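You operate a simulated robot arm through the tools that you are given. There is no shell and no other tool. Be economical: measure what you need, move in short steps, check, and stop when the job is done.

Carry out the task below with a simulated two-armed robot. There is one attempt and no reset: what you move stays moved.

Task
Pick up the riser block from the brown trolley with one hand, pass it to the other hand and put it on the shelf under the brown trolley.

Only the result counts: the job must be done as asked and must still hold three seconds after the hand-in. Knocking over, shifting, dropping, spilling or breaking anything else fails it.

Robot
Two 7-joint arms with two-finger parallel grippers on one trunk, on a base that drives. Base frame: it is fixed to the floor where the robot stands at the start and does not move with it; the origin is under the middle of the robot, x ahead of it, y to its left, z up. Lengths are in mm, angles in rad, forces in N, time in s.
The left shoulder is at the start at [50, 165, 1130], the right one opposite. With the tool pointing down near the work surface each hand reaches from about 200 to 680 mm from the robot's upright axis, wherever it stands, measured 20 degrees to its own side. Places, roughly: riser block (4x6x13 cm) [500, 0, 900]; shelf under the brown trolley [800, 0, 300]. Payload 3.91 kg a hand.
The tool frame of a hand sits at the grasp point between the pads (the TCP): z along the fingers, y along the line on which they close. The tips reach 30 mm beyond it. The gripper opens to 110 mm. The fingers are 20 mm wide and 10 mm thick; the gripper's body (48 by 112 mm) begins 55 mm behind the TCP.
Orientation is that of the tool frame in the base frame, as a unit quaternion [w, x, y, z]. With the fingers straight down and closing along the base's y, the tool's x points along the base's -x, its y along +y and its z along -z.

Tools
- The arms move only by the tool play_rows. It takes "left_moves", "right_moves" or both (then of equal length, played together; a hand with none holds still); each is one flat list of numbers, 6 for each row, row after row: the shift along the tool's x, y, z in mm, then the turn, a rotation vector about the tool's x, y, z in degrees. In form: [tx, ty, tz, rx, ry, rz, tx, ty, tz, rx, ry, rz, ...]. A call has 1 to 10 rows; each row shifts and turns the commanded pose from where the row before left it, along the tool's axes as they then stand. "left_hand" and "right_hand" are, for a hand that has rows, the opening in per cent of the stroke, from 0 (shut) to 100 (fully open), set as the call begins (left out, the last holds). A row lasts 0.2 s, in which the tool goes at most 50 mm and 0.15 rad; a call with a longer step from one row to the next is refused whole, and so is a gripper value outside its range. A pose out of reach is approached as far as the arm can. The call stops where the force on the tool passes 40 N (or 10 N more than at its start, if that is more) or the arm is blocked; 0.2 s more then pass. The fingers move at their own pace (about 45 mm/s each) and stop on an object; they squeeze with about 35 N. The grip force told is the motor's: it shows also when the fingers shut on nothing. Time passes only in rows, and 0.2 s behind the last, so rows that do not move let the fingers close. It gives the time, the measured TCP pose, the force on the tool (base axes), the opening and the grip force at its end, in the units of the frame above (readings bear some noise), with the torque about the TCP (base axes, N m) and any sound that the robot's microphone picked up.
- Cameras (640 x 400 px; columns grow to the right, rows downward): "scene" is now at [102.1, -22.5, 1274.2]; the picture's right is [-0.25, -0.97, 0.00], its down [-0.73, 0.19, -0.66] and it looks along [0.64, -0.16, -0.75] (base axes); focal length 214 px, centre (320, 200). "left" rides on the left gripper at [73, -17, -103] in its tool frame; the picture's right is [0.23, 0.97, 0.00], its down [-0.76, 0.18, -0.62] and it looks along [-0.61, 0.14, 0.78] (tool axes); focal length 222 px, centre (320, 200). "right" rides on the right gripper at [72, 17, -103] in its tool frame; the picture's right is [-0.23, 0.97, 0.00], its down [-0.76, -0.18, -0.62] and it looks along [-0.61, -0.14, 0.78] (tool axes); focal length 222 px, centre (320, 200). There is no depth. A picture from a camera that has moved, and an enlarged one, comes with that camera's place and axes in the base frame and with its lens. The place of the scene camera against the robot may be out by one fixed shift of up to 12 mm in any direction.
- camera(camera): a new picture of that camera. It takes no simulated time.
- move_column(by): slides the trunk up (or, below 0, down) by that many mm; the arms and the scene camera ride with it, the base frame stays. It gives what a move gives, with no picture.
- drive_base(legs): drives the robot by 1 to 6 legs, each [ahead, left, turn to the left] in mm, mm and rad, along the robot's own axes; the way and the turn of a leg run together, so that a leg with both is an arc; at most 1500 mm and 3.142 rad a leg. The arms and the cameras ride along, it lands a little off, and it stops where it bumps. It gives what a move gives.
- turn_head(pan, tilt): turns the head with the scene camera to pan (to the left, within 1.396 rad either way) and tilt (down, from -0.506 to 1.204), counted from straight ahead of the robot. It gives what a move gives.
- close_up(camera, box): a new picture of the part [left, top, right, bottom] of that camera's present view, enlarged. It takes no simulated time.
- finish_job(): hands the job in; it is judged then, once.

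Work in short steps. Places have to be worked out from the pictures, the camera data and where the tool is seen: move nearer, look again, correct. Check each grasp and each placing, and mend what went wrong. You have 120 turns and 88 pictures in all, those below and enlarged ones among them. Open the grippers and draw the arms clear of the work before you hand the job in, unless the task says otherwise; then end with one line.

The tools are called after "Call:" as name(argument=value, ...) on one line, values as JSON. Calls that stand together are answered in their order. play_rows: Moves the arms, as the interface text tells. Its arguments: {"type":"object","properties":{"left_moves":{"type":"array","items":{"type":"number"}},"left_hand":{"type":"number"},"right_moves":{"type":"array","items":{"type":"number"}},"right_hand":{"type":"number"}},"required":[]} The other tools are called the same way: move_column (by) slides the trunk up or down; drive_base (legs) drives the base; turn_head (pan, tilt) turns the head that bears the scene camera; camera (camera) takes a picture; close_up (camera, box) takes an enlarged picture of a part of a camera's view; finish_job () hands the job in.

At the start:

```text
time: 0.0
left_tool_pos: [465.7, 118.3, 1091.4]
left_tcp_rot: [0.0, -0.002, 1.0, 0.0]
left_contact_force: [-0.2, 1.3, -0.8]
left_torque: [0.01, 0.0, -0.03]
left_opening: 109.9
left_grasp_force: 0.0
right_tool_pos: [300.7, -182.1, 1082.4]
right_tcp_rot: [0.0, 0.001, 1.0, 0.001]
right_contact_force: [-0.2, 0.0, -0.6]
right_torque: [0.0, 0.01, 0.01]
right_opening: 110.0
right_grasp_force: 0.1
trunk travel left (down, up): [-350.0, 153.0]
robot x, y, heading: [-0.4, -0.3, 0.001]
head pan, tilt: [-0.251, 0.846]
```

scene: 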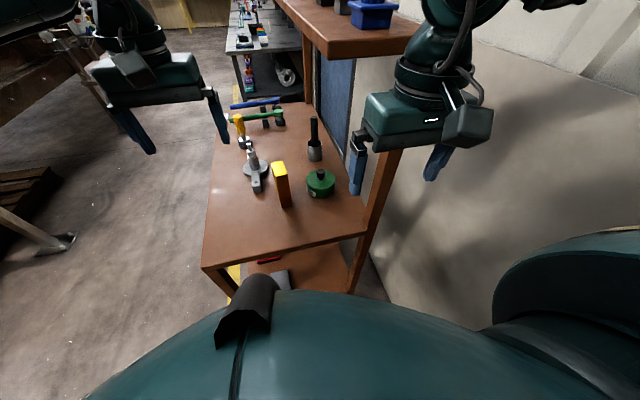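
right: 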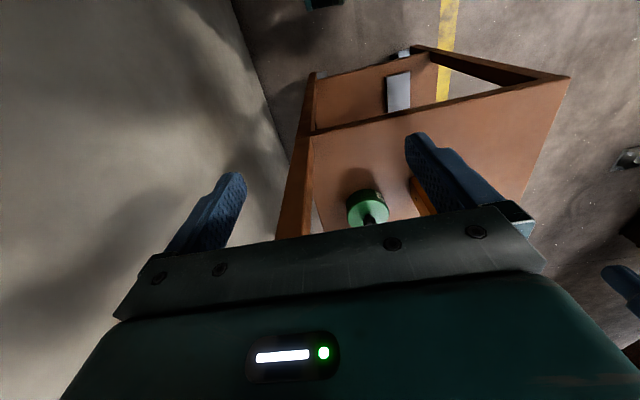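
left: 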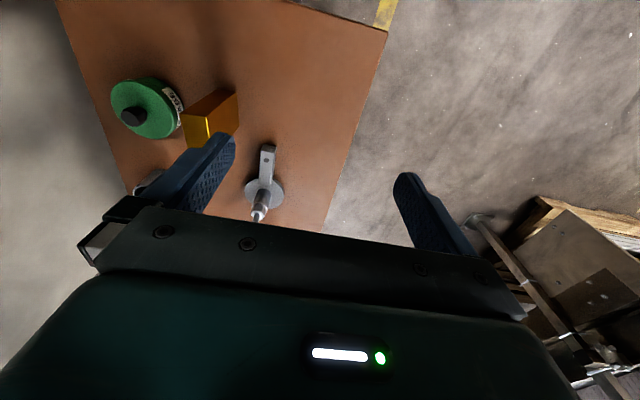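

The block stands at about (485, -25) by the scene picture, next to a green tin and a grey fitting. I take enlarged views for accuracy.

Call:
close_up(camera="scene", box=[200, 90, 380, 300])

Call:
close_up(camera="left", box=[50, 0, 400, 230])

```text
1.90 times, centred on (290, 195) of scene
camera zoom: at [102.1, -22.5, 1274.2], right [-0.25, -0.97, 0.0], down [-0.73, 0.19, -0.66], along [0.64, -0.16, -0.75], focal length 408 px, centre (377, 210)
```

zoom: 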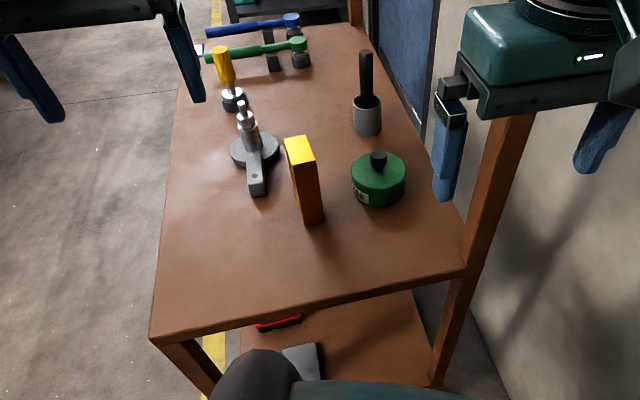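

```text
1.74 times, centred on (225, 115) of left
camera zoom: at [393.2, 102.4, 1194.8], right [-0.23, 0.97, 0.0], down [0.76, 0.18, 0.62], along [0.61, 0.14, -0.78], focal length 386 px, centre (485, 348)
```

zoom: 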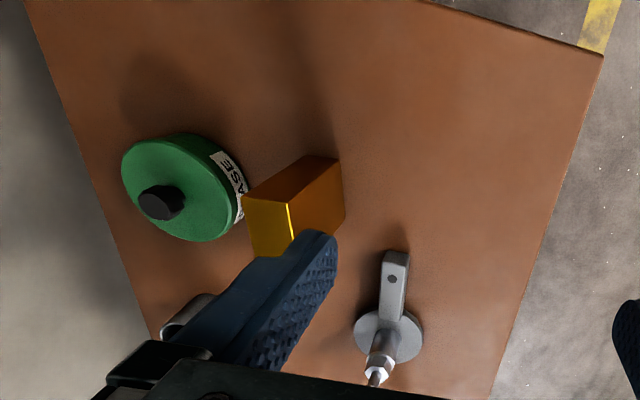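

I put the block at about (545, -26), its top near z 908 and the table near 778. There seems to be an overhead shelf on the right at about z 1200, so I lift the gaze to measure it before reaching.

Call:
turn_head(pan=-0.3, tilt=0.25)

Call:
camera(camera="scene")

```text
time: 1.0
left_tool_pos: [465.7, 118.9, 1091.6]
left_tcp_rot: [-0.001, -0.001, 1.0, 0.0]
left_contact_force: [0.3, 0.2, -0.4]
left_torque: [0.02, -0.01, 0.0]
left_opening: 109.9
left_grasp_force: 0.1
right_tool_pos: [302.7, -182.3, 1082.1]
right_tcp_rot: [0.0, 0.0, 1.0, 0.001]
right_contact_force: [-0.6, -1.0, 0.1]
right_torque: [0.03, -0.02, -0.04]
right_opening: 110.1
right_grasp_force: 0.0
trunk travel left (down, up): [-350.0, 153.0]
robot x, y, heading: [-1.3, -0.3, 0.003]
head pan, tilt: [-0.3, 0.25]
```

```text
82 pictures are left
camera scene: at [115.4, -30.6, 1327.0], right [-0.3, -0.96, 0.0], down [-0.24, 0.07, -0.97], along [0.93, -0.29, -0.25], focal length 214 px, centre (320, 200)
```

scene: 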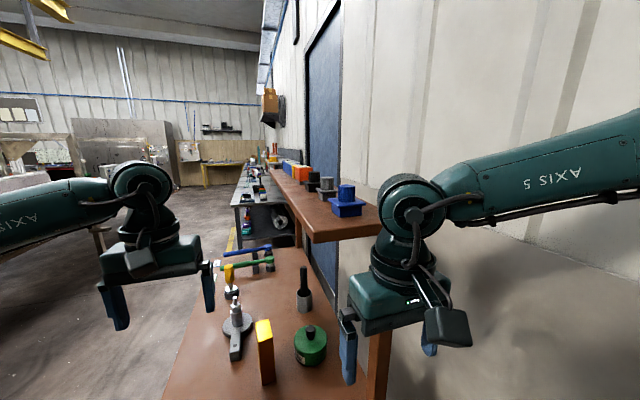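

The overhead shelf spans roughly y < -112 with its underside near z 1172, so a straight-down left-hand approach clears it. I move the left hand above the block, part way down, and look.

Call:
play_rows(left_moves=[-15.9, -29, 14, 0, 0, 0, -15.9, -29, 14, 0, 0, 0, -15.9, -29, 14, 0, 0, 0, -15.9, -29, 14, 0, 0, 0, -15.9, -29, 14, 0, 0, 0, 0, 0, 0, 0, 0, 0], left_hand=78)

Call:
turn_head(pan=-0.1, tilt=0.75)

Call:
camera(camera="left")

Call:
camera(camera="scene")

```text
time: 2.4
left_tool_pos: [545.4, -25.8, 1018.4]
left_tcp_rot: [-0.001, -0.001, 1.0, 0.0]
left_contact_force: [-0.4, 0.5, 0.9]
left_torque: [0.04, 0.02, 0.0]
left_opening: 85.7
left_grasp_force: 0.0
right_tool_pos: [301.0, -180.6, 1081.7]
right_tcp_rot: [0.0, -0.001, 1.0, 0.0]
right_contact_force: [0.5, -0.3, -0.3]
right_torque: [0.01, 0.02, -0.01]
right_opening: 109.8
right_grasp_force: 0.0
trunk travel left (down, up): [-350.0, 153.0]
robot x, y, heading: [-2.4, 0.3, -0.004]
head pan, tilt: [-0.3, 0.25]
```

```text
time: 3.3
left_tool_pos: [544.8, -26.8, 1019.7]
left_tcp_rot: [0.001, 0.0, 1.0, 0.0]
left_contact_force: [0.1, -0.3, 0.0]
left_torque: [-0.04, 0.02, 0.01]
left_opening: 85.9
left_grasp_force: 0.1
right_tool_pos: [301.9, -180.7, 1081.4]
right_tcp_rot: [-0.001, 0.0, 1.0, 0.001]
right_contact_force: [-0.3, -0.1, -0.7]
right_torque: [0.02, 0.0, -0.02]
right_opening: 110.0
right_grasp_force: 0.0
trunk travel left (down, up): [-350.0, 153.0]
robot x, y, heading: [-3.3, -2.5, 0.005]
head pan, tilt: [-0.099, 0.75]
```

```text
81 pictures are left
camera left: at [472.5, -43.1, 1123.1], right [-0.23, 0.97, 0.0], down [0.76, 0.18, 0.62], along [0.61, 0.14, -0.78], focal length 222 px, centre (320, 200)
```

left: 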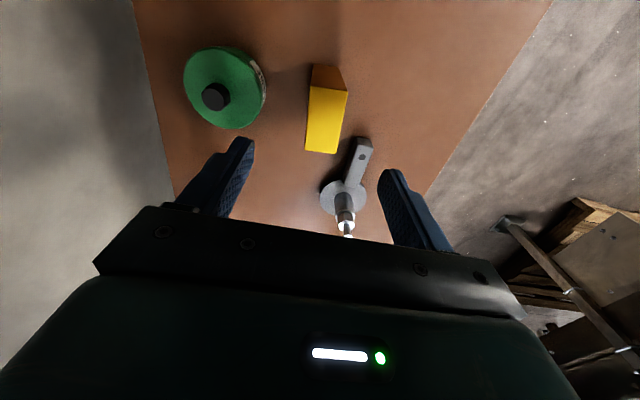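

```text
80 pictures are left
camera scene: at [108.7, -11.3, 1282.1], right [-0.1, -0.99, 0.0], down [-0.68, 0.07, -0.73], along [0.73, -0.07, -0.68], focal length 214 px, centre (320, 200)
```

scene: 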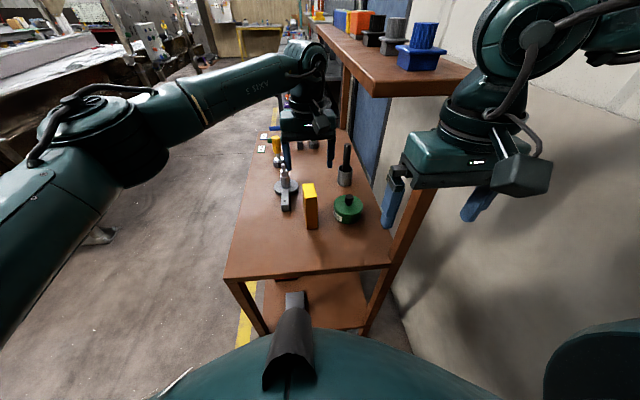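

Block top is near z 908, centred at about (546, -22), turned about 7° to the left. I turn the hand to match and come down to 70 mm short, then check.

Call:
play_rows(left_moves=[-1, 4, 0, 0, 0, -7, 0, 0, 20, 0, 0, 0, 0, 0, 20, 0, 0, 0, 0, 0, 20, 0, 0, 0, 0, 0, 0, 0, 0, 0])

Call:
camera(camera="left")

```text
time: 4.5
left_tool_pos: [545.9, -23.1, 959.9]
left_tcp_rot: [0.0, -0.062, 0.998, 0.0]
left_contact_force: [0.2, -0.6, 0.8]
left_torque: [0.04, 0.03, -0.01]
left_opening: 85.5
left_grasp_force: 0.0
right_tool_pos: [302.5, -181.4, 1081.2]
right_tcp_rot: [0.001, 0.0, 1.0, 0.001]
right_contact_force: [-0.2, -0.5, -0.4]
right_torque: [-0.01, 0.0, 0.0]
right_opening: 110.0
right_grasp_force: 0.0
trunk travel left (down, up): [-350.0, 153.0]
robot x, y, heading: [2.2, 0.5, -0.001]
head pan, tilt: [-0.099, 0.75]
```

```text
79 pictures are left
camera left: at [475.7, -48.2, 1063.9], right [-0.35, 0.94, 0.0], down [0.73, 0.27, 0.62], along [0.59, 0.21, -0.78], focal length 222 px, centre (320, 200)
```

left: 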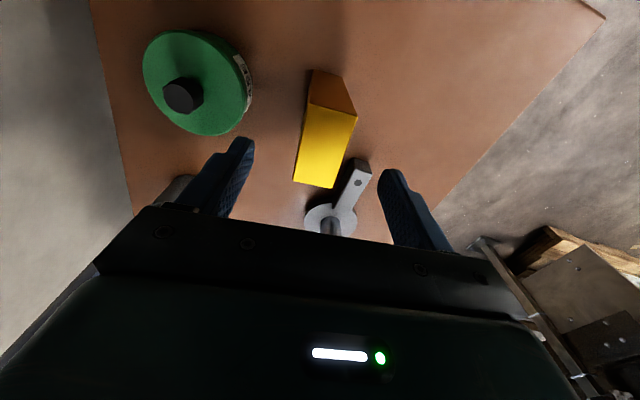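

The hand is centred and lined up with the block. I go down the remaining 70 mm and close.

Call:
play_rows(left_moves=[0, 1, 20, 0, 0, 0, 0, 0, 20, 0, 0, 0, 0, 0, 15, 0, 0, 0, 0, 0, 14, 0, 0, 0, 0, 0, 0, 0, 0, 0])

Call:
camera(camera="left")

Call:
close_up(camera="scene", box=[230, 100, 410, 260])

```text
time: 5.7
left_tool_pos: [544.3, -20.2, 892.7]
left_tcp_rot: [0.0, -0.062, 0.998, 0.0]
left_contact_force: [-0.2, 0.6, 0.4]
left_torque: [0.0, -0.01, 0.01]
left_opening: 85.8
left_grasp_force: 0.0
right_tool_pos: [301.8, -182.2, 1081.8]
right_tcp_rot: [0.0, 0.0, 1.0, 0.0]
right_contact_force: [0.4, -0.8, 0.3]
right_torque: [0.0, 0.01, 0.04]
right_opening: 109.9
right_grasp_force: 0.1
trunk travel left (down, up): [-350.0, 153.0]
robot x, y, heading: [2.9, -2.6, 0.001]
head pan, tilt: [-0.099, 0.75]
```

```text
78 pictures are left
camera left: at [476.1, -47.0, 995.7], right [-0.35, 0.94, 0.0], down [0.73, 0.27, 0.62], along [0.58, 0.21, -0.78], focal length 222 px, centre (320, 200)
```

left: 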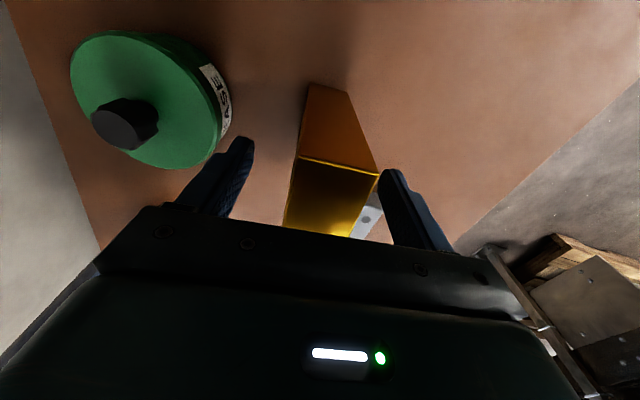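

```text
2.50 times, centred on (320, 180) of scene
camera zoom: at [108.6, -11.2, 1282.0], right [-0.1, -1.0, 0.0], down [-0.68, 0.07, -0.73], along [0.73, -0.07, -0.68], focal length 536 px, centre (320, 250)
```

zoom: 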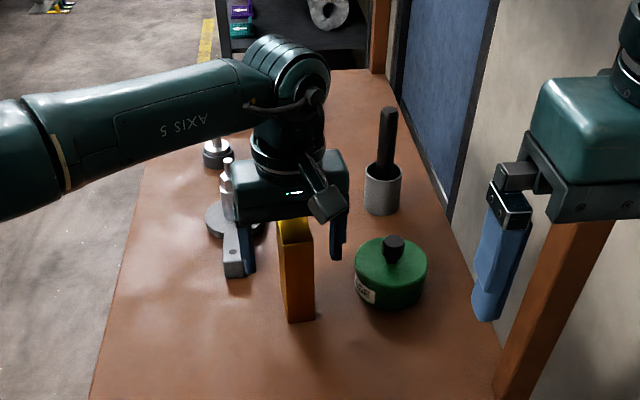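

Fingers straddle the block, TCP about 12 mm below its top. I go 5 mm lower and close.

Call:
play_rows(left_moves=[0, 1, 5, 0, 0, 0])

Call:
play_rows(left_moves=[0, 0, 0, 0, 0, 0, 0, 0, 0, 0, 0, 0, 0, 0, 0, 0, 0, 0, 0, 0, 0, 0, 0, 0, 0, 0, 0, 0, 0, 0], left_hand=0)

```text
time: 6.1
left_tool_pos: [546.7, -21.8, 887.7]
left_tcp_rot: [-0.001, -0.061, 0.998, -0.001]
left_contact_force: [0.1, 0.3, -0.1]
left_torque: [-0.04, 0.0, 0.01]
left_opening: 85.8
left_grasp_force: 0.0
right_tool_pos: [300.2, -182.2, 1082.2]
right_tcp_rot: [0.001, 0.0, 1.0, 0.001]
right_contact_force: [-0.4, -0.3, -0.6]
right_torque: [0.03, 0.03, 0.02]
right_opening: 109.9
right_grasp_force: 0.2
trunk travel left (down, up): [-350.0, 153.0]
robot x, y, heading: [1.8, 2.3, 0.0]
head pan, tilt: [-0.099, 0.75]
```

```text
time: 7.3
left_tool_pos: [546.7, -20.8, 888.3]
left_tcp_rot: [0.0, -0.061, 0.998, 0.0]
left_contact_force: [-0.2, -1.2, -0.3]
left_torque: [-0.01, -0.05, 0.04]
left_opening: 31.9
left_grasp_force: 34.8
right_tool_pos: [300.4, -180.6, 1082.2]
right_tcp_rot: [0.0, 0.0, 1.0, 0.001]
right_contact_force: [-0.5, -0.1, -0.2]
right_torque: [0.03, -0.02, 0.0]
right_opening: 110.0
right_grasp_force: 0.0
trunk travel left (down, up): [-350.0, 153.0]
robot x, y, heading: [-2.5, -0.3, -0.001]
head pan, tilt: [-0.099, 0.75]
```

Gripped: the block is about 32 mm wide and the grip is 35 N. I lift it 160 mm straight up.

Call:
play_rows(left_moves=[0, 0, -10, 0, 0, 0, 0, 0, -25, 0, 0, 0, 0, 0, -25, 0, 0, 0, 0, 0, -25, 0, 0, 0, 0, 0, -25, 0, 0, 0, 0, 0, -25, 0, 0, 0, 0, 0, -25, 0, 0, 0, 0, 0, 0, 0, 0, 0])

Call:
camera(camera="scene")

```text
time: 9.1
left_tool_pos: [546.0, -20.2, 1047.1]
left_tcp_rot: [-0.001, -0.061, 0.998, -0.001]
left_contact_force: [0.1, 0.3, -6.4]
left_torque: [0.02, -0.03, 0.04]
left_opening: 31.6
left_grasp_force: 34.6
right_tool_pos: [302.7, -182.0, 1081.4]
right_tcp_rot: [-0.001, 0.0, 1.0, 0.001]
right_contact_force: [-0.8, 0.1, -0.3]
right_torque: [0.02, 0.02, 0.0]
right_opening: 110.1
right_grasp_force: 0.1
trunk travel left (down, up): [-350.0, 153.0]
robot x, y, heading: [-1.5, -2.4, -0.002]
head pan, tilt: [-0.099, 0.75]
```

```text
76 pictures are left
camera scene: at [109.4, -11.2, 1281.9], right [-0.1, -1.0, 0.0], down [-0.68, 0.07, -0.73], along [0.73, -0.07, -0.68], focal length 214 px, centre (320, 200)
```

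scene: 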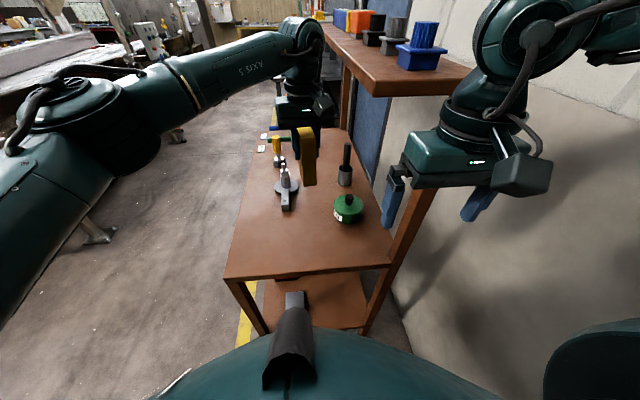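

The block is held cleanly. Before backing away from the trolley I check the surroundings on both sides.

Call:
turn_head(pan=1.39, tilt=0.5)

Call:
camera(camera="scene")

Call:
turn_head(pan=-1.39, tilt=0.5)

Call:
camera(camera="scene")

```text
time: 10.7
left_tool_pos: [545.9, -21.0, 1047.5]
left_tcp_rot: [0.001, -0.062, 0.998, 0.0]
left_contact_force: [0.8, 0.5, -6.3]
left_torque: [-0.02, -0.06, 0.02]
left_opening: 31.8
left_grasp_force: 35.7
right_tool_pos: [303.1, -181.1, 1081.7]
right_tcp_rot: [0.0, 0.0, 1.0, 0.001]
right_contact_force: [1.1, -0.3, -0.6]
right_torque: [0.01, 0.0, 0.0]
right_opening: 110.1
right_grasp_force: 0.0
trunk travel left (down, up): [-350.0, 153.0]
robot x, y, heading: [4.1, -1.0, -0.001]
head pan, tilt: [1.389, 0.499]
```

```text
75 pictures are left
camera scene: at [43.3, 86.5, 1303.9], right [0.98, -0.18, 0.0], down [-0.09, -0.47, -0.88], along [0.16, 0.86, -0.48], focal length 214 px, centre (320, 200)
```

scene: 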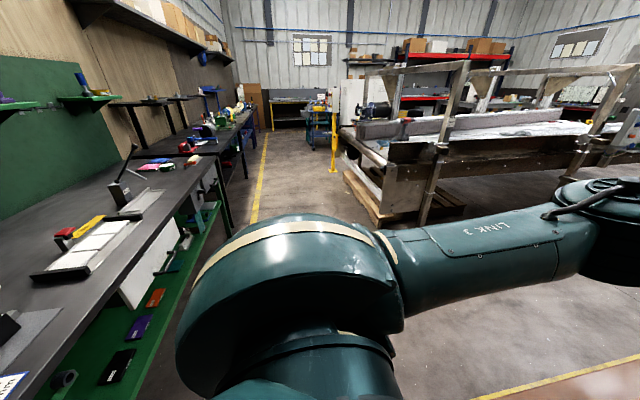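

```text
time: 13.2
left_tool_pos: [546.8, -20.3, 1047.4]
left_tcp_rot: [-0.001, -0.062, 0.998, 0.0]
left_contact_force: [0.4, -0.9, -5.5]
left_torque: [0.03, -0.06, 0.0]
left_opening: 31.8
left_grasp_force: 34.9
right_tool_pos: [301.3, -181.8, 1082.0]
right_tcp_rot: [-0.002, 0.0, 1.0, 0.0]
right_contact_force: [-0.3, -0.2, 0.2]
right_torque: [-0.01, 0.02, -0.02]
right_opening: 110.1
right_grasp_force: 0.1
trunk travel left (down, up): [-350.0, 153.0]
robot x, y, heading: [2.8, 1.0, 0.001]
head pan, tilt: [-1.389, 0.499]
```

```text
74 pictures are left
camera scene: at [43.2, -92.5, 1303.9], right [-0.98, -0.18, 0.0], down [-0.09, 0.47, -0.88], along [0.16, -0.86, -0.48], focal length 214 px, centre (320, 200)
```

scene: 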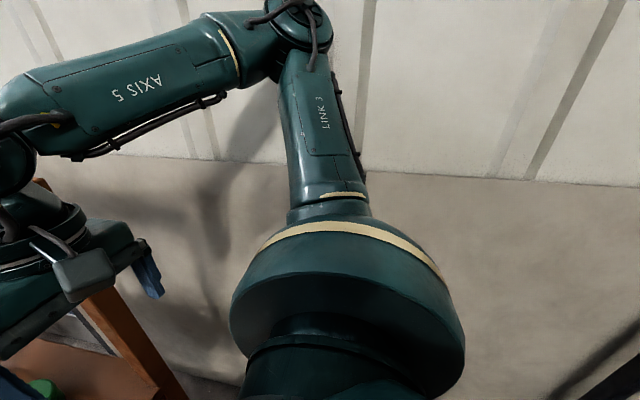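

The right side is near a wall and a black bench stands behind at roughly x = -350, so room behind is limited. I look steeply down at both sides to see the bench edge and my own base.

Call:
turn_head(pan=1.39, tilt=1.1)

Call:
camera(camera="scene")

Call:
turn_head(pan=0.0, tilt=1.15)

Call:
camera(camera="scene")

```text
time: 15.6
left_tool_pos: [546.0, -19.5, 1047.3]
left_tcp_rot: [0.0, -0.062, 0.998, -0.001]
left_contact_force: [0.8, 0.2, -5.7]
left_torque: [-0.02, -0.05, 0.02]
left_opening: 31.6
left_grasp_force: 34.9
right_tool_pos: [302.4, -181.3, 1081.7]
right_tcp_rot: [-0.002, 0.0, 1.0, 0.001]
right_contact_force: [-1.2, -0.2, -1.0]
right_torque: [0.0, 0.02, 0.02]
right_opening: 109.6
right_grasp_force: 0.0
trunk travel left (down, up): [-350.0, 153.0]
robot x, y, heading: [2.1, -1.8, 0.001]
head pan, tilt: [1.389, 1.1]
```

```text
73 pictures are left
camera scene: at [38.2, 59.1, 1256.2], right [0.98, -0.18, 0.0], down [-0.16, -0.88, -0.45], along [0.08, 0.45, -0.89], focal length 214 px, centre (320, 200)
```

scene: 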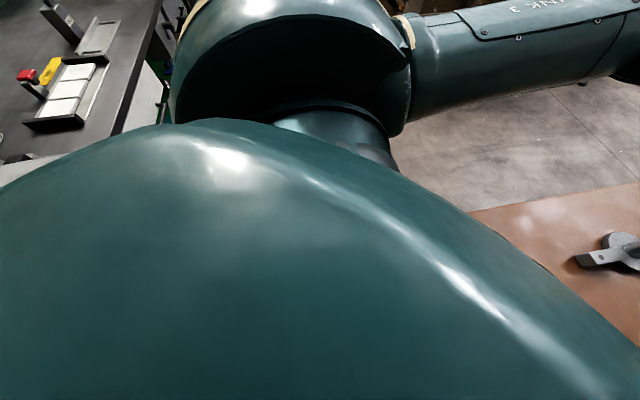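

```text
time: 17.1
left_tool_pos: [546.4, -20.8, 1046.9]
left_tcp_rot: [0.0, -0.062, 0.998, 0.0]
left_contact_force: [-0.4, 0.2, -6.4]
left_torque: [0.03, -0.06, 0.0]
left_opening: 32.0
left_grasp_force: 35.1
right_tool_pos: [302.5, -181.4, 1081.3]
right_tcp_rot: [0.0, 0.0, 1.0, 0.001]
right_contact_force: [0.0, -0.1, -0.1]
right_torque: [0.06, 0.01, 0.01]
right_opening: 109.7
right_grasp_force: 0.3
trunk travel left (down, up): [-350.0, 153.0]
robot x, y, heading: [1.8, -1.3, -0.002]
head pan, tilt: [0.0, 1.15]
```

```text
72 pictures are left
camera scene: at [86.3, -3.0, 1253.1], right [0.0, -1.0, 0.0], down [-0.91, 0.0, -0.41], along [0.41, 0.0, -0.91], focal length 214 px, centre (320, 200)
```

scene: 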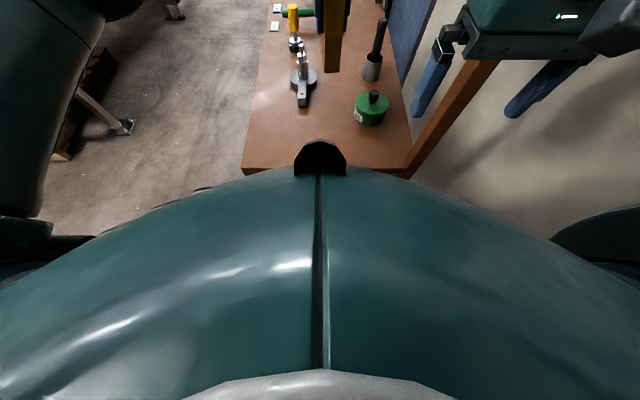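

I check the right-hand camera's upper edge, which looks almost straight down near my base, and shows the lower shelf too.

Call:
close_up(camera="right", box=[200, 0, 600, 250])

```text
1.60 times, centred on (400, 125) of right
camera zoom: at [230.5, -165.5, 1186.6], right [0.23, 0.97, 0.0], down [0.76, -0.18, 0.62], along [0.61, -0.14, -0.78], focal length 355 px, centre (192, 320)
```

zoom: 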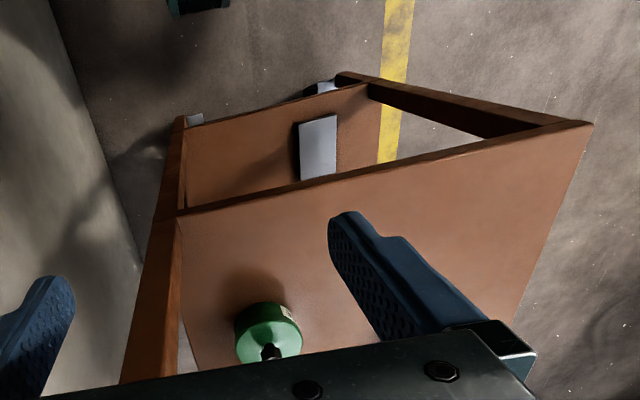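

The lower shelf is near z 300, its near edge at x ≈ 385, and a grey box stands on it at about x 430–550, y 27–108. The right part, around (470, -90), is free. My base only reaches to about x = 195, so backing 90 mm keeps clear of the bench behind.

Call:
drive_base(legs=[[-90, 0, 0]])

```text
time: 18.3
left_tool_pos: [456.8, -21.8, 1047.7]
left_tcp_rot: [0.0, -0.06, 0.998, 0.0]
left_contact_force: [-0.1, -0.2, -6.0]
left_torque: [0.04, -0.04, 0.03]
left_opening: 32.0
left_grasp_force: 34.8
right_tool_pos: [209.5, -183.3, 1081.8]
right_tcp_rot: [-0.001, 0.001, 1.0, 0.001]
right_contact_force: [-0.8, -0.7, 0.4]
right_torque: [0.01, -0.02, 0.01]
right_opening: 110.1
right_grasp_force: 0.1
trunk travel left (down, up): [-350.0, 153.0]
robot x, y, heading: [-88.1, 0.5, -0.005]
head pan, tilt: [0.0, 1.15]
```

Backed off without contact. Now I bring the block back to about (400, -20) and square it up, and tilt the right hand to point ahead and 30° down, still out at y = -183.

Call:
play_rows(left_moves=[0, 0, 0, 0, 0, 6.9, 28, 0, -6, 0, 0, 0, 28, 0, -6, 0, 0, 0, 0, 0, 0, 0, 0, 0, 0, 0, 0, 0, 0, 0, 0, 0, 0, 0, 0, 0, 0, 0, 0, 0, 0, 0, 0, 0, 0, 0, 0, 0, 0, 0, 0, 0, 0, 0, 0, 0, 0, 0, 0, 0], right_moves=[-45, 0, 20, 0, 0, 0, -45, 0, 20, 0, 0, 0, 0, 0, 0, 0, -7.5, 0, 0, 0, 0, 0, -7.5, 0, 0, 0, 0, 0, -7.5, 0, 0, 0, 0, 0, -7.5, 0, 0, 0, 0, 0, -7.5, 0, 0, 0, 0, 0, -7.5, 0, 0, 0, 0, 0, -7.5, 0, 0, 0, 0, 0, -7.5, 0])

Call:
turn_head(pan=-0.1, tilt=0.75)

Call:
camera(camera="scene")

Call:
camera(camera="right")

```text
time: 20.5
left_tool_pos: [400.3, -20.2, 1059.6]
left_tcp_rot: [-0.001, 0.0, 1.0, -0.001]
left_contact_force: [-0.2, 1.2, -6.2]
left_torque: [-0.01, -0.08, -0.02]
left_opening: 32.1
left_grasp_force: 35.4
right_tool_pos: [343.1, -172.8, 1048.1]
right_tcp_rot: [0.501, 0.002, 0.866, 0.0]
right_contact_force: [0.2, -0.2, -0.1]
right_torque: [0.04, -0.02, 0.0]
right_opening: 110.1
right_grasp_force: 0.2
right hand out of reach, approached as far as the arm can: row 8, 9, 10
trunk travel left (down, up): [-350.0, 153.0]
robot x, y, heading: [-89.8, 0.9, -0.003]
head pan, tilt: [0.0, 1.15]
```

```text
time: 21.3
left_tool_pos: [400.0, -21.1, 1059.9]
left_tcp_rot: [-0.001, 0.001, 1.0, 0.0]
left_contact_force: [0.0, -0.3, -5.5]
left_torque: [0.0, -0.03, 0.01]
left_opening: 31.7
left_grasp_force: 35.3
right_tool_pos: [343.6, -171.9, 1047.5]
right_tcp_rot: [0.5, 0.001, 0.866, 0.0]
right_contact_force: [-0.2, -0.3, -0.5]
right_torque: [-0.02, -0.02, -0.01]
right_opening: 109.7
right_grasp_force: 0.1
trunk travel left (down, up): [-350.0, 153.0]
robot x, y, heading: [-94.8, -0.2, -0.003]
head pan, tilt: [-0.099, 0.75]
```

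```text
70 pictures are left
camera scene: at [19.0, -11.5, 1281.9], right [-0.1, -0.99, 0.0], down [-0.68, 0.07, -0.73], along [0.73, -0.07, -0.68], focal length 214 px, centre (320, 200)
```

scene: 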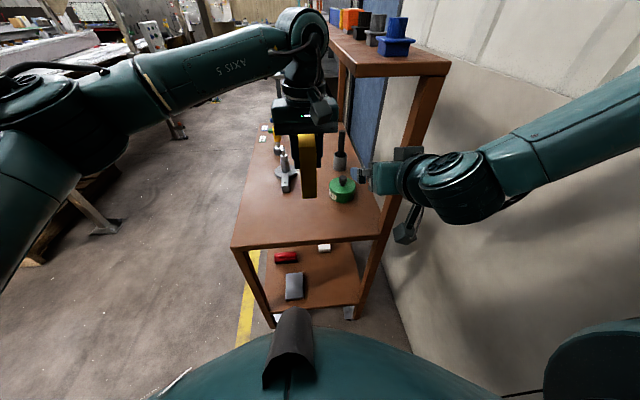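

```text
69 pictures are left
camera right: at [218.9, -155.1, 1038.5], right [0.12, 0.97, 0.2], down [-0.16, -0.18, 0.97], along [0.98, -0.14, 0.13], focal length 222 px, centre (320, 200)
```

right: 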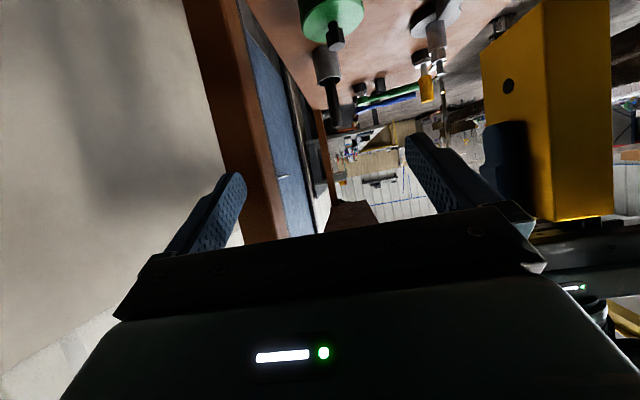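

The right arm can't fold that far back when tilted (it stopped at x 343), so I hold the handover further ahead: left hand to x 460, right hand to about x 374, then check.

Call:
play_rows(left_moves=[-30, 0, 0, 0, 0, 0, -30, 0, 0, 0, 0, 0, 0, 0, 0, 0, 0, 0], right_moves=[-20.8, 0, 31, 0, 0, 0, -20.8, 0, 31, 0, 0, 0, 0, 0, 0, 0, 0, 0])

```text
time: 21.6
left_tool_pos: [409.6, -21.3, 1059.3]
left_tcp_rot: [-0.001, 0.001, 1.0, 0.001]
left_contact_force: [0.2, 0.2, -6.1]
left_torque: [0.02, -0.05, -0.01]
left_opening: 32.1
left_grasp_force: 35.4
right_tool_pos: [350.1, -169.8, 1049.0]
right_tcp_rot: [0.498, 0.003, 0.867, -0.001]
right_contact_force: [-12.4, -0.3, 7.0]
right_torque: [-0.4, -0.12, -0.72]
right_opening: 109.7
right_grasp_force: 0.1
trunk travel left (down, up): [-350.0, 153.0]
robot x, y, heading: [-86.8, -0.4, -0.008]
head pan, tilt: [-0.099, 0.75]
stopped in row 1 (right hand): the force on the tool passed its limit at 113 N (the readings are from after the stop); the commanded pose is now the measured one
```

The right hand's outer finger touched something at about (378, -237), most likely the trolley's upright post. I look before moving on.

Call:
camera(camera="scene")

Call:
camera(camera="right")

```text
68 pictures are left
camera scene: at [17.0, -11.5, 1282.3], right [-0.1, -0.99, 0.0], down [-0.68, 0.07, -0.73], along [0.73, -0.08, -0.68], focal length 214 px, centre (320, 200)
```

scene: 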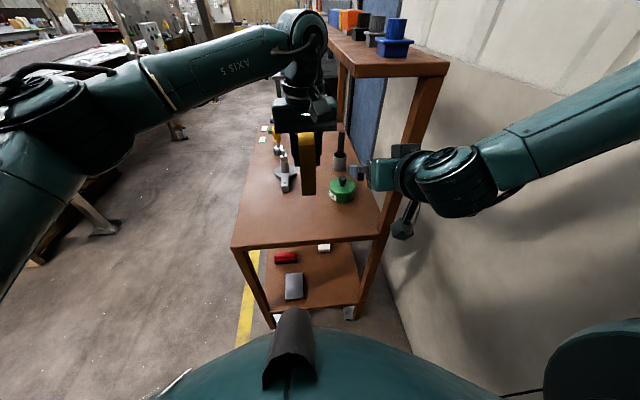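

```text
67 pictures are left
camera right: at [225.6, -154.6, 1039.7], right [0.12, 0.97, 0.2], down [-0.15, -0.18, 0.97], along [0.98, -0.15, 0.13], focal length 222 px, centre (320, 200)
```

right: 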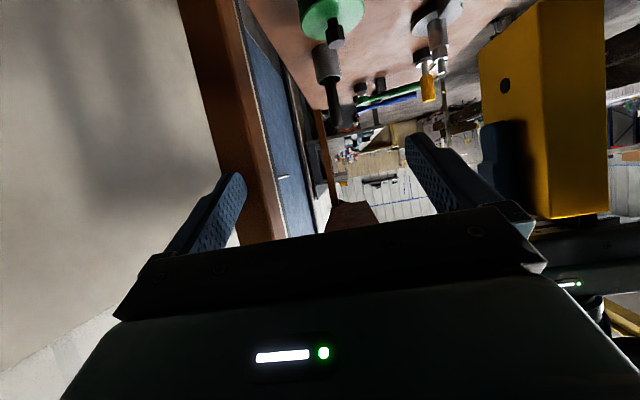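

The trolley and its items look unmoved; only the finger met the post. I retract the right hand a little, send the left hand forward to x 460, then slide the right hand in y to face the block.

Call:
play_rows(left_moves=[-25, 0, 0, 0, 0, 0, -25, 0, 0, 0, 0, 0, 0, 0, 0, 0, 0, 0], right_moves=[3, 4, -5, 0, 0, 0, 0, 0, 0, 0, 0, 0, 0, 0, 0, 0, 0, 0])

Call:
play_rows(right_moves=[0, 20, 0, 0, 0, 0, 0, 25, 0, 0, 0, 0, 0, 25, 0, 0, 0, 0, 0, 25, 0, 0, 0, 0, 0, 0, 0, 0, 0, 0])

Call:
camera(camera="right")

Call:
camera(camera="scene")

```text
time: 22.4
left_tool_pos: [462.5, -20.9, 1059.0]
left_tcp_rot: [-0.001, 0.0, 1.0, -0.001]
left_contact_force: [0.4, -1.4, -6.1]
left_torque: [0.0, -0.01, 0.0]
left_opening: 31.7
left_grasp_force: 34.8
right_tool_pos: [347.5, -168.2, 1046.1]
right_tcp_rot: [0.498, 0.002, 0.867, -0.001]
right_contact_force: [-0.6, 0.7, -0.4]
right_torque: [0.01, 0.01, 0.0]
right_opening: 110.0
right_grasp_force: 0.1
trunk travel left (down, up): [-350.0, 153.0]
robot x, y, heading: [-90.2, 2.0, 0.0]
head pan, tilt: [-0.099, 0.75]
```

```text
time: 23.6
left_tool_pos: [461.9, -20.1, 1057.6]
left_tcp_rot: [-0.001, 0.0, 1.0, 0.0]
left_contact_force: [0.0, -0.2, -6.8]
left_torque: [0.0, -0.02, -0.02]
left_opening: 31.7
left_grasp_force: 34.4
right_tool_pos: [348.7, -99.1, 1048.3]
right_tcp_rot: [0.497, 0.002, 0.868, -0.001]
right_contact_force: [0.3, -0.1, -1.0]
right_torque: [0.0, -0.01, -0.02]
right_opening: 110.1
right_grasp_force: 0.1
right hand out of reach, approached as far as the arm can: row 4
trunk travel left (down, up): [-350.0, 153.0]
robot x, y, heading: [-88.9, 4.4, -0.002]
head pan, tilt: [-0.099, 0.75]
```

```text
66 pictures are left
camera right: at [223.9, -81.7, 1038.7], right [0.12, 0.97, 0.2], down [-0.15, -0.18, 0.97], along [0.98, -0.15, 0.13], focal length 222 px, centre (320, 200)
```

right: 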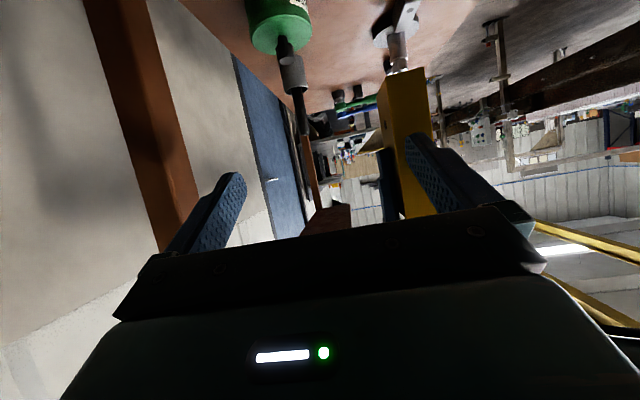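

```text
65 pictures are left
camera scene: at [19.1, -11.6, 1281.9], right [-0.1, -0.99, 0.0], down [-0.68, 0.07, -0.73], along [0.73, -0.08, -0.68], focal length 214 px, centre (320, 200)
```

scene: 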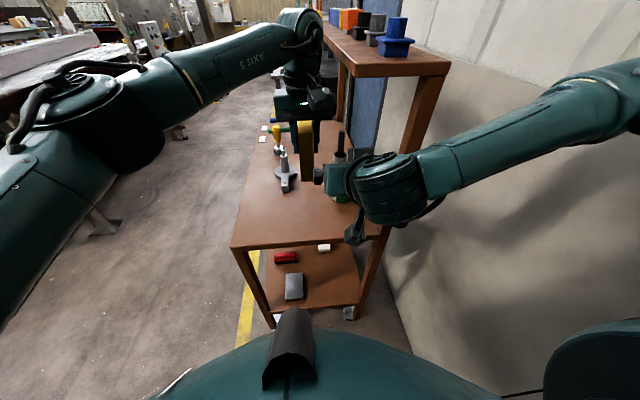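

Too close to fold further, but reach improves going ahead. I move the right hand diagonally to about (392, -25, 1040), just in front of the block.

Call:
play_rows(right_moves=[-8, 8, 21, 0, 0, 0, -8, 20, 21, 0, 0, 0, 0, 20, 0, 0, 0, 0, 0, 0, 0, 0, 0, 0])

Call:
camera(camera="right")

Call:
close_up(camera="scene", box=[220, 60, 440, 260])

```text
time: 24.6
left_tool_pos: [462.0, -21.9, 1058.4]
left_tcp_rot: [-0.001, 0.0, 1.0, 0.0]
left_contact_force: [-1.0, 0.6, -5.8]
left_torque: [-0.01, -0.03, 0.01]
left_opening: 32.0
left_grasp_force: 34.9
right_tool_pos: [389.8, -96.9, 1050.7]
right_tcp_rot: [0.497, 0.002, 0.868, 0.0]
right_contact_force: [0.8, 0.8, -0.2]
right_torque: [0.03, 0.0, 0.02]
right_opening: 110.1
right_grasp_force: 0.0
right hand out of reach, approached as far as the arm can: row 1, 2, 3
trunk travel left (down, up): [-350.0, 153.0]
robot x, y, heading: [-90.0, -2.4, -0.01]
head pan, tilt: [-0.099, 0.75]
```

```text
64 pictures are left
camera right: at [265.9, -80.0, 1042.9], right [0.12, 0.97, 0.2], down [-0.15, -0.18, 0.97], along [0.98, -0.15, 0.13], focal length 222 px, centre (320, 200)
```

right: 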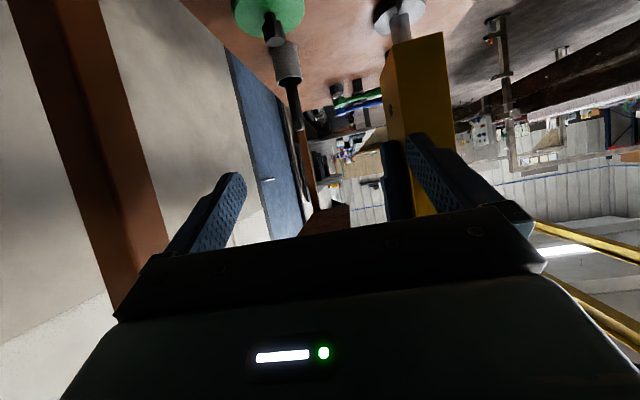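

```text
2.00 times, centred on (330, 160) of scene
camera zoom: at [19.0, -11.6, 1281.9], right [-0.1, -0.99, 0.0], down [-0.68, 0.07, -0.73], along [0.73, -0.08, -0.68], focal length 429 px, centre (300, 280)
```

zoom: 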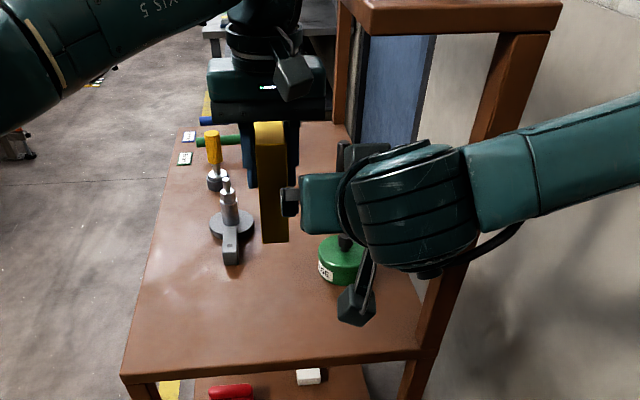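

The limit is the wrist with the tool pointing straight ahead; yawing the hand to the left should ease it. First a small test step back in y to learn where the commanded pose stands.

Call:
play_rows(right_moves=[0, -20, 0, 0, 0, 0])

```text
time: 25.1
left_tool_pos: [461.5, -20.8, 1059.2]
left_tcp_rot: [-0.001, 0.0, 1.0, 0.001]
left_contact_force: [0.6, -0.3, -6.0]
left_torque: [-0.01, -0.02, 0.0]
left_opening: 32.0
left_grasp_force: 34.5
right_tool_pos: [390.2, -117.8, 1051.2]
right_tcp_rot: [0.497, 0.003, 0.868, -0.001]
right_contact_force: [0.9, 0.3, 0.0]
right_torque: [0.0, -0.05, -0.01]
right_opening: 110.0
right_grasp_force: 0.1
trunk travel left (down, up): [-350.0, 153.0]
robot x, y, heading: [-94.8, 4.2, 0.001]
head pan, tilt: [-0.099, 0.75]
```

The commanded pose follows the measured one, good. Now I yaw both hands 30° to the left, the left one with the block, the right one in place.

Call:
play_rows(left_moves=[0, 0, 0, 0, 0, -7.5, 0, 0, 0, 0, 0, -7.5, 0, 0, 0, 0, 0, -7.5, 0, 0, 0, 0, 0, -7.5, 0, 0, 0, 0, 0, 0], right_moves=[0, 0, 0, -6.5, 0, -3.75, 0, 0, 0, -6.5, 0, -3.75, 0, 0, 0, -6.5, 0, -3.75, 0, 0, 0, -6.5, 0, -3.75, 0, 0, 0, 0, 0, 0])

```text
time: 26.2
left_tool_pos: [462.3, -18.4, 1058.3]
left_tcp_rot: [-0.002, -0.26, 0.966, -0.001]
left_contact_force: [-0.9, 1.1, -6.3]
left_torque: [0.03, -0.02, -0.03]
left_opening: 31.8
left_grasp_force: 34.9
right_tool_pos: [391.3, -116.4, 1049.6]
right_tcp_rot: [0.479, -0.223, 0.839, 0.129]
right_contact_force: [-0.4, 0.2, -0.2]
right_torque: [0.03, 0.01, 0.02]
right_opening: 110.1
right_grasp_force: 0.1
trunk travel left (down, up): [-350.0, 153.0]
robot x, y, heading: [-91.0, 2.5, 0.002]
head pan, tilt: [-0.099, 0.75]
```

Both yawed. I move the right hand to the pre-grasp point in line with the block, about (395, -58, 1041).

Call:
play_rows(right_moves=[-4.65, 24.1, 16, 0, 0, 0, -4.65, 24.1, 16, 0, 0, 0, 0, 0, 0, 0, 0, 0])

Call:
camera(camera="right")

Call:
camera(camera="left")

Call:
close_up(camera="scene", box=[220, 60, 440, 260])

```text
time: 27.1
left_tool_pos: [460.4, -21.2, 1059.8]
left_tcp_rot: [0.0, -0.259, 0.966, 0.0]
left_contact_force: [0.8, -0.5, -6.1]
left_torque: [0.01, -0.05, 0.0]
left_opening: 31.8
left_grasp_force: 35.2
right_tool_pos: [396.0, -59.7, 1042.8]
right_tcp_rot: [0.481, -0.22, 0.839, 0.13]
right_contact_force: [-0.3, 0.8, 0.5]
right_torque: [-0.03, -0.02, -0.01]
right_opening: 109.8
right_grasp_force: 0.0
trunk travel left (down, up): [-350.0, 153.0]
robot x, y, heading: [-91.1, 0.5, -0.006]
head pan, tilt: [-0.099, 0.75]
```

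```text
62 pictures are left
camera right: at [278.3, -108.0, 1034.0], right [-0.38, 0.9, 0.2], down [-0.04, -0.24, 0.97], along [0.92, 0.36, 0.13], focal length 222 px, centre (320, 200)
```

right: 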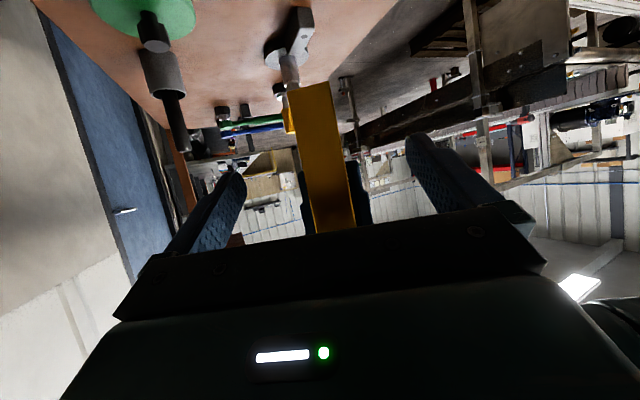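

```text
61 pictures are left
camera left: at [406.9, -72.2, 1162.6], right [-0.68, 0.73, 0.0], down [0.57, 0.54, 0.62], along [0.45, 0.43, -0.78], focal length 222 px, centre (320, 200)
```

left: 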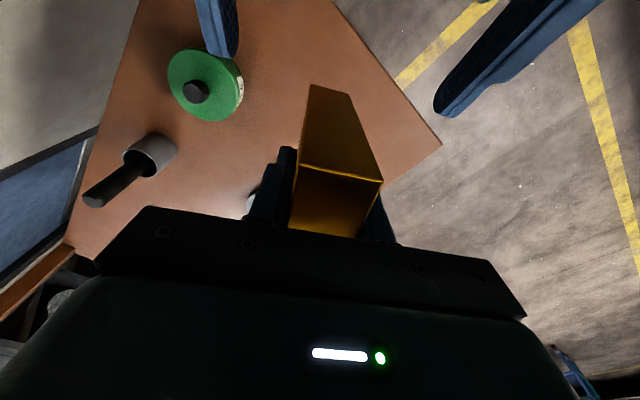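

```text
2.00 times, centred on (330, 160) of scene
camera zoom: at [19.0, -11.7, 1281.9], right [-0.1, -0.99, 0.0], down [-0.68, 0.07, -0.73], along [0.73, -0.08, -0.68], focal length 429 px, centre (300, 280)
```

zoom: 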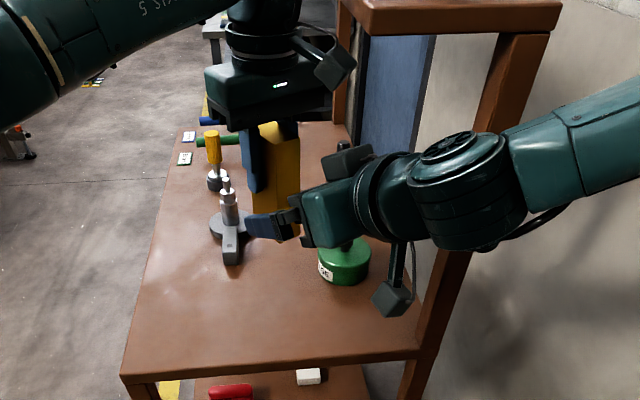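

The block sits centred between the right fingers. I advance 60 mm along the fingers and check.

Call:
play_rows(right_moves=[0, 1, 20, 0, 0, 0, 0, 0, 20, 0, 0, 0, 0, 0, 20, 0, 0, 0, 0, 0, 0, 0, 0, 0])

Call:
camera(camera="right")

Call:
camera(camera="left")

Call:
close_up(camera="scene", box=[250, 90, 400, 210])

```text
time: 28.1
left_tool_pos: [459.9, -22.3, 1059.0]
left_tcp_rot: [0.0, -0.259, 0.966, 0.0]
left_contact_force: [0.0, -0.2, -7.0]
left_torque: [0.02, -0.02, 0.01]
left_opening: 32.2
left_grasp_force: 34.5
right_tool_pos: [436.6, -39.6, 1015.3]
right_tcp_rot: [0.48, -0.221, 0.839, 0.13]
right_contact_force: [0.2, -0.1, 0.0]
right_torque: [-0.01, 0.04, 0.0]
right_opening: 110.1
right_grasp_force: 0.1
right hand out of reach, approached as far as the arm can: row 3
trunk travel left (down, up): [-350.0, 153.0]
robot x, y, heading: [-91.1, -1.0, -0.004]
head pan, tilt: [-0.099, 0.75]
```

```text
59 pictures are left
camera right: at [319.5, -88.4, 1006.7], right [-0.38, 0.9, 0.2], down [-0.04, -0.24, 0.97], along [0.92, 0.36, 0.13], focal length 222 px, centre (320, 200)
```

right: 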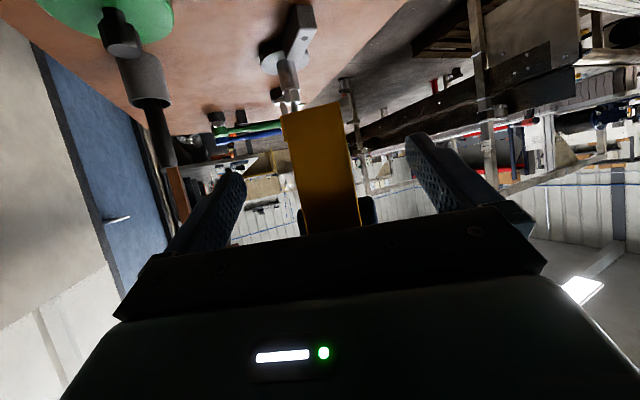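

```text
58 pictures are left
camera left: at [407.0, -72.0, 1162.6], right [-0.68, 0.73, 0.0], down [0.57, 0.54, 0.62], along [0.45, 0.43, -0.78], focal length 222 px, centre (320, 200)
```

left: 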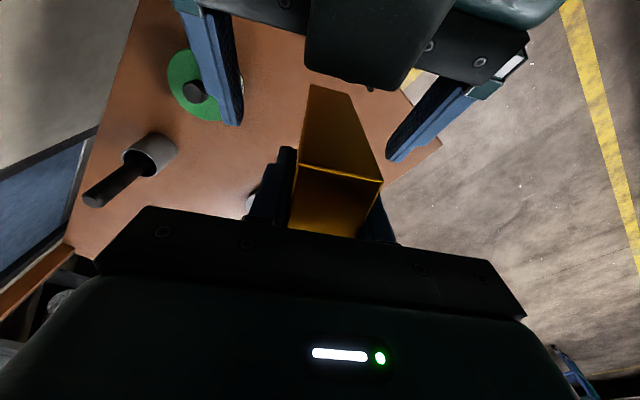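

```text
3.33 times, centred on (325, 150) of scene
camera zoom: at [19.0, -11.6, 1281.9], right [-0.1, -0.99, 0.0], down [-0.68, 0.07, -0.73], along [0.73, -0.08, -0.68], focal length 715 px, centre (303, 367)
```

zoom: 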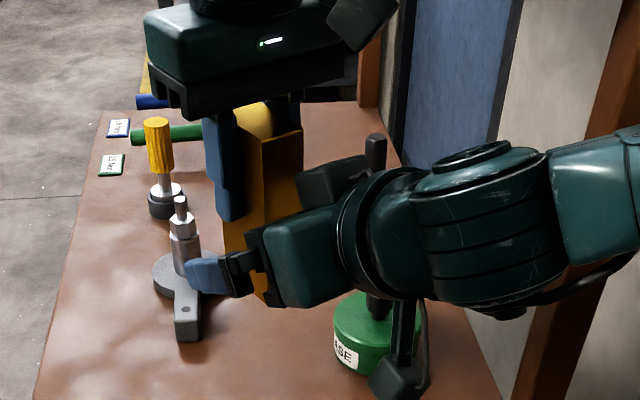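

The right wrist has reached its limit 28 mm short, so I bring the block to it: left hand 20 mm back along its axis, 3 mm across, and 12 mm up for finger clearance.

Call:
play_rows(left_moves=[0, -3, -12, 0, 0, 0, 10, 0, 0, 0, 0, 0, 10, 0, 0, 0, 0, 0, 0, 0, 0, 0, 0, 0])

Call:
camera(camera="right")

Call:
camera(camera="left")

Call:
close_up(camera="scene", box=[250, 90, 400, 210])

```text
time: 29.1
left_tool_pos: [444.9, -34.0, 1070.1]
left_tcp_rot: [-0.001, -0.258, 0.966, -0.001]
left_contact_force: [-0.3, -0.3, -5.8]
left_torque: [0.03, -0.03, 0.01]
left_opening: 32.1
left_grasp_force: 34.9
right_tool_pos: [435.9, -38.8, 1015.8]
right_tcp_rot: [0.48, -0.221, 0.839, 0.13]
right_contact_force: [-1.5, 0.2, -0.3]
right_torque: [0.01, 0.0, 0.0]
right_opening: 110.0
right_grasp_force: 0.1
trunk travel left (down, up): [-350.0, 153.0]
robot x, y, heading: [-90.4, 1.3, -0.004]
head pan, tilt: [-0.099, 0.75]
```

```text
56 pictures are left
camera right: at [319.2, -88.4, 1006.8], right [-0.38, 0.9, 0.2], down [-0.04, -0.24, 0.97], along [0.92, 0.36, 0.13], focal length 222 px, centre (320, 200)
```

right: 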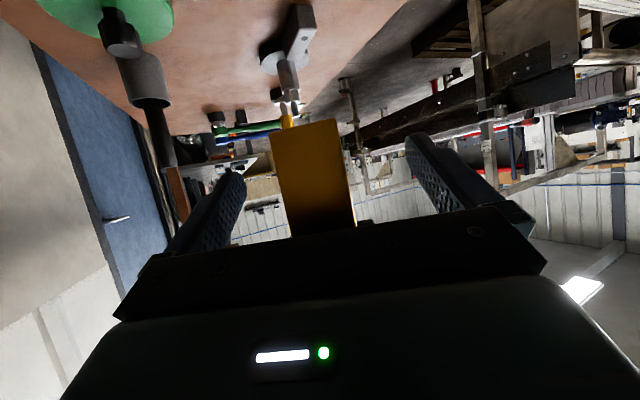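

```text
55 pictures are left
camera left: at [390.8, -84.9, 1174.5], right [-0.68, 0.73, 0.0], down [0.57, 0.54, 0.62], along [0.45, 0.43, -0.78], focal length 222 px, centre (320, 200)
```

left: 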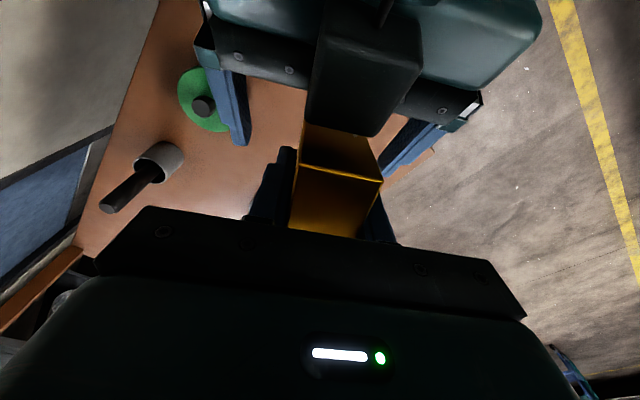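

```text
3.33 times, centred on (325, 150) of scene
camera zoom: at [19.0, -11.6, 1281.9], right [-0.1, -0.99, 0.0], down [-0.68, 0.07, -0.73], along [0.73, -0.08, -0.68], focal length 715 px, centre (303, 367)
```

zoom: 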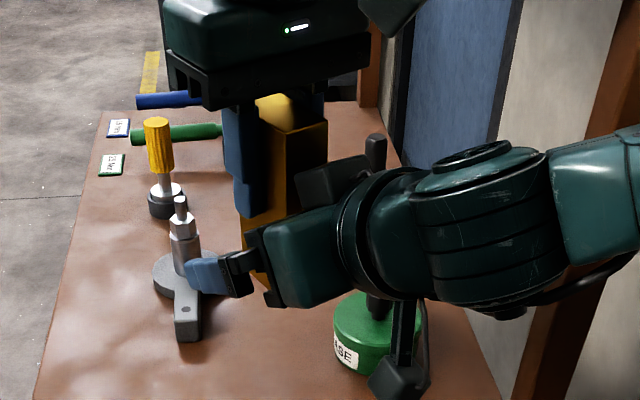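

Block lies between the right fingers, about 3–4 mm toward its -y side. I shift the right hand by 3 mm and close it while the left still holds.

Call:
play_rows(right_moves=[0, -3, 0, 0, 0, 0, 0, 0, 0, 0, 0, 0])

Call:
play_rows(right_moves=[0, 0, 0, 0, 0, 0, 0, 0, 0, 0, 0, 0, 0, 0, 0, 0, 0, 0, 0, 0, 0, 0, 0, 0, 0, 0, 0, 0, 0, 0, 0, 0, 0, 0, 0, 0], right_hand=0)

```text
time: 29.6
left_tool_pos: [444.9, -35.4, 1071.9]
left_tcp_rot: [-0.001, -0.259, 0.966, -0.001]
left_contact_force: [0.8, -0.6, -5.6]
left_torque: [-0.01, -0.03, 0.01]
left_opening: 31.8
left_grasp_force: 34.7
right_tool_pos: [438.3, -42.8, 1015.2]
right_tcp_rot: [0.48, -0.221, 0.839, 0.129]
right_contact_force: [0.8, 0.1, -0.8]
right_torque: [0.02, 0.0, 0.03]
right_opening: 110.0
right_grasp_force: 0.1
trunk travel left (down, up): [-350.0, 153.0]
robot x, y, heading: [-92.8, -1.1, -0.002]
head pan, tilt: [-0.099, 0.75]
```

```text
time: 31.1
left_tool_pos: [445.1, -36.0, 1071.5]
left_tcp_rot: [0.0, -0.259, 0.966, -0.002]
left_contact_force: [9.5, -13.3, -6.1]
left_torque: [-0.02, 0.16, 0.7]
left_opening: 32.0
left_grasp_force: 34.4
right_tool_pos: [436.7, -40.0, 1015.9]
right_tcp_rot: [0.479, -0.225, 0.838, 0.131]
right_contact_force: [-9.5, 15.4, 0.5]
right_torque: [-0.87, -0.65, -0.56]
right_opening: 32.1
right_grasp_force: 34.6
trunk travel left (down, up): [-350.0, 153.0]
robot x, y, heading: [-90.6, -1.4, -0.005]
head pan, tilt: [-0.099, 0.75]
```

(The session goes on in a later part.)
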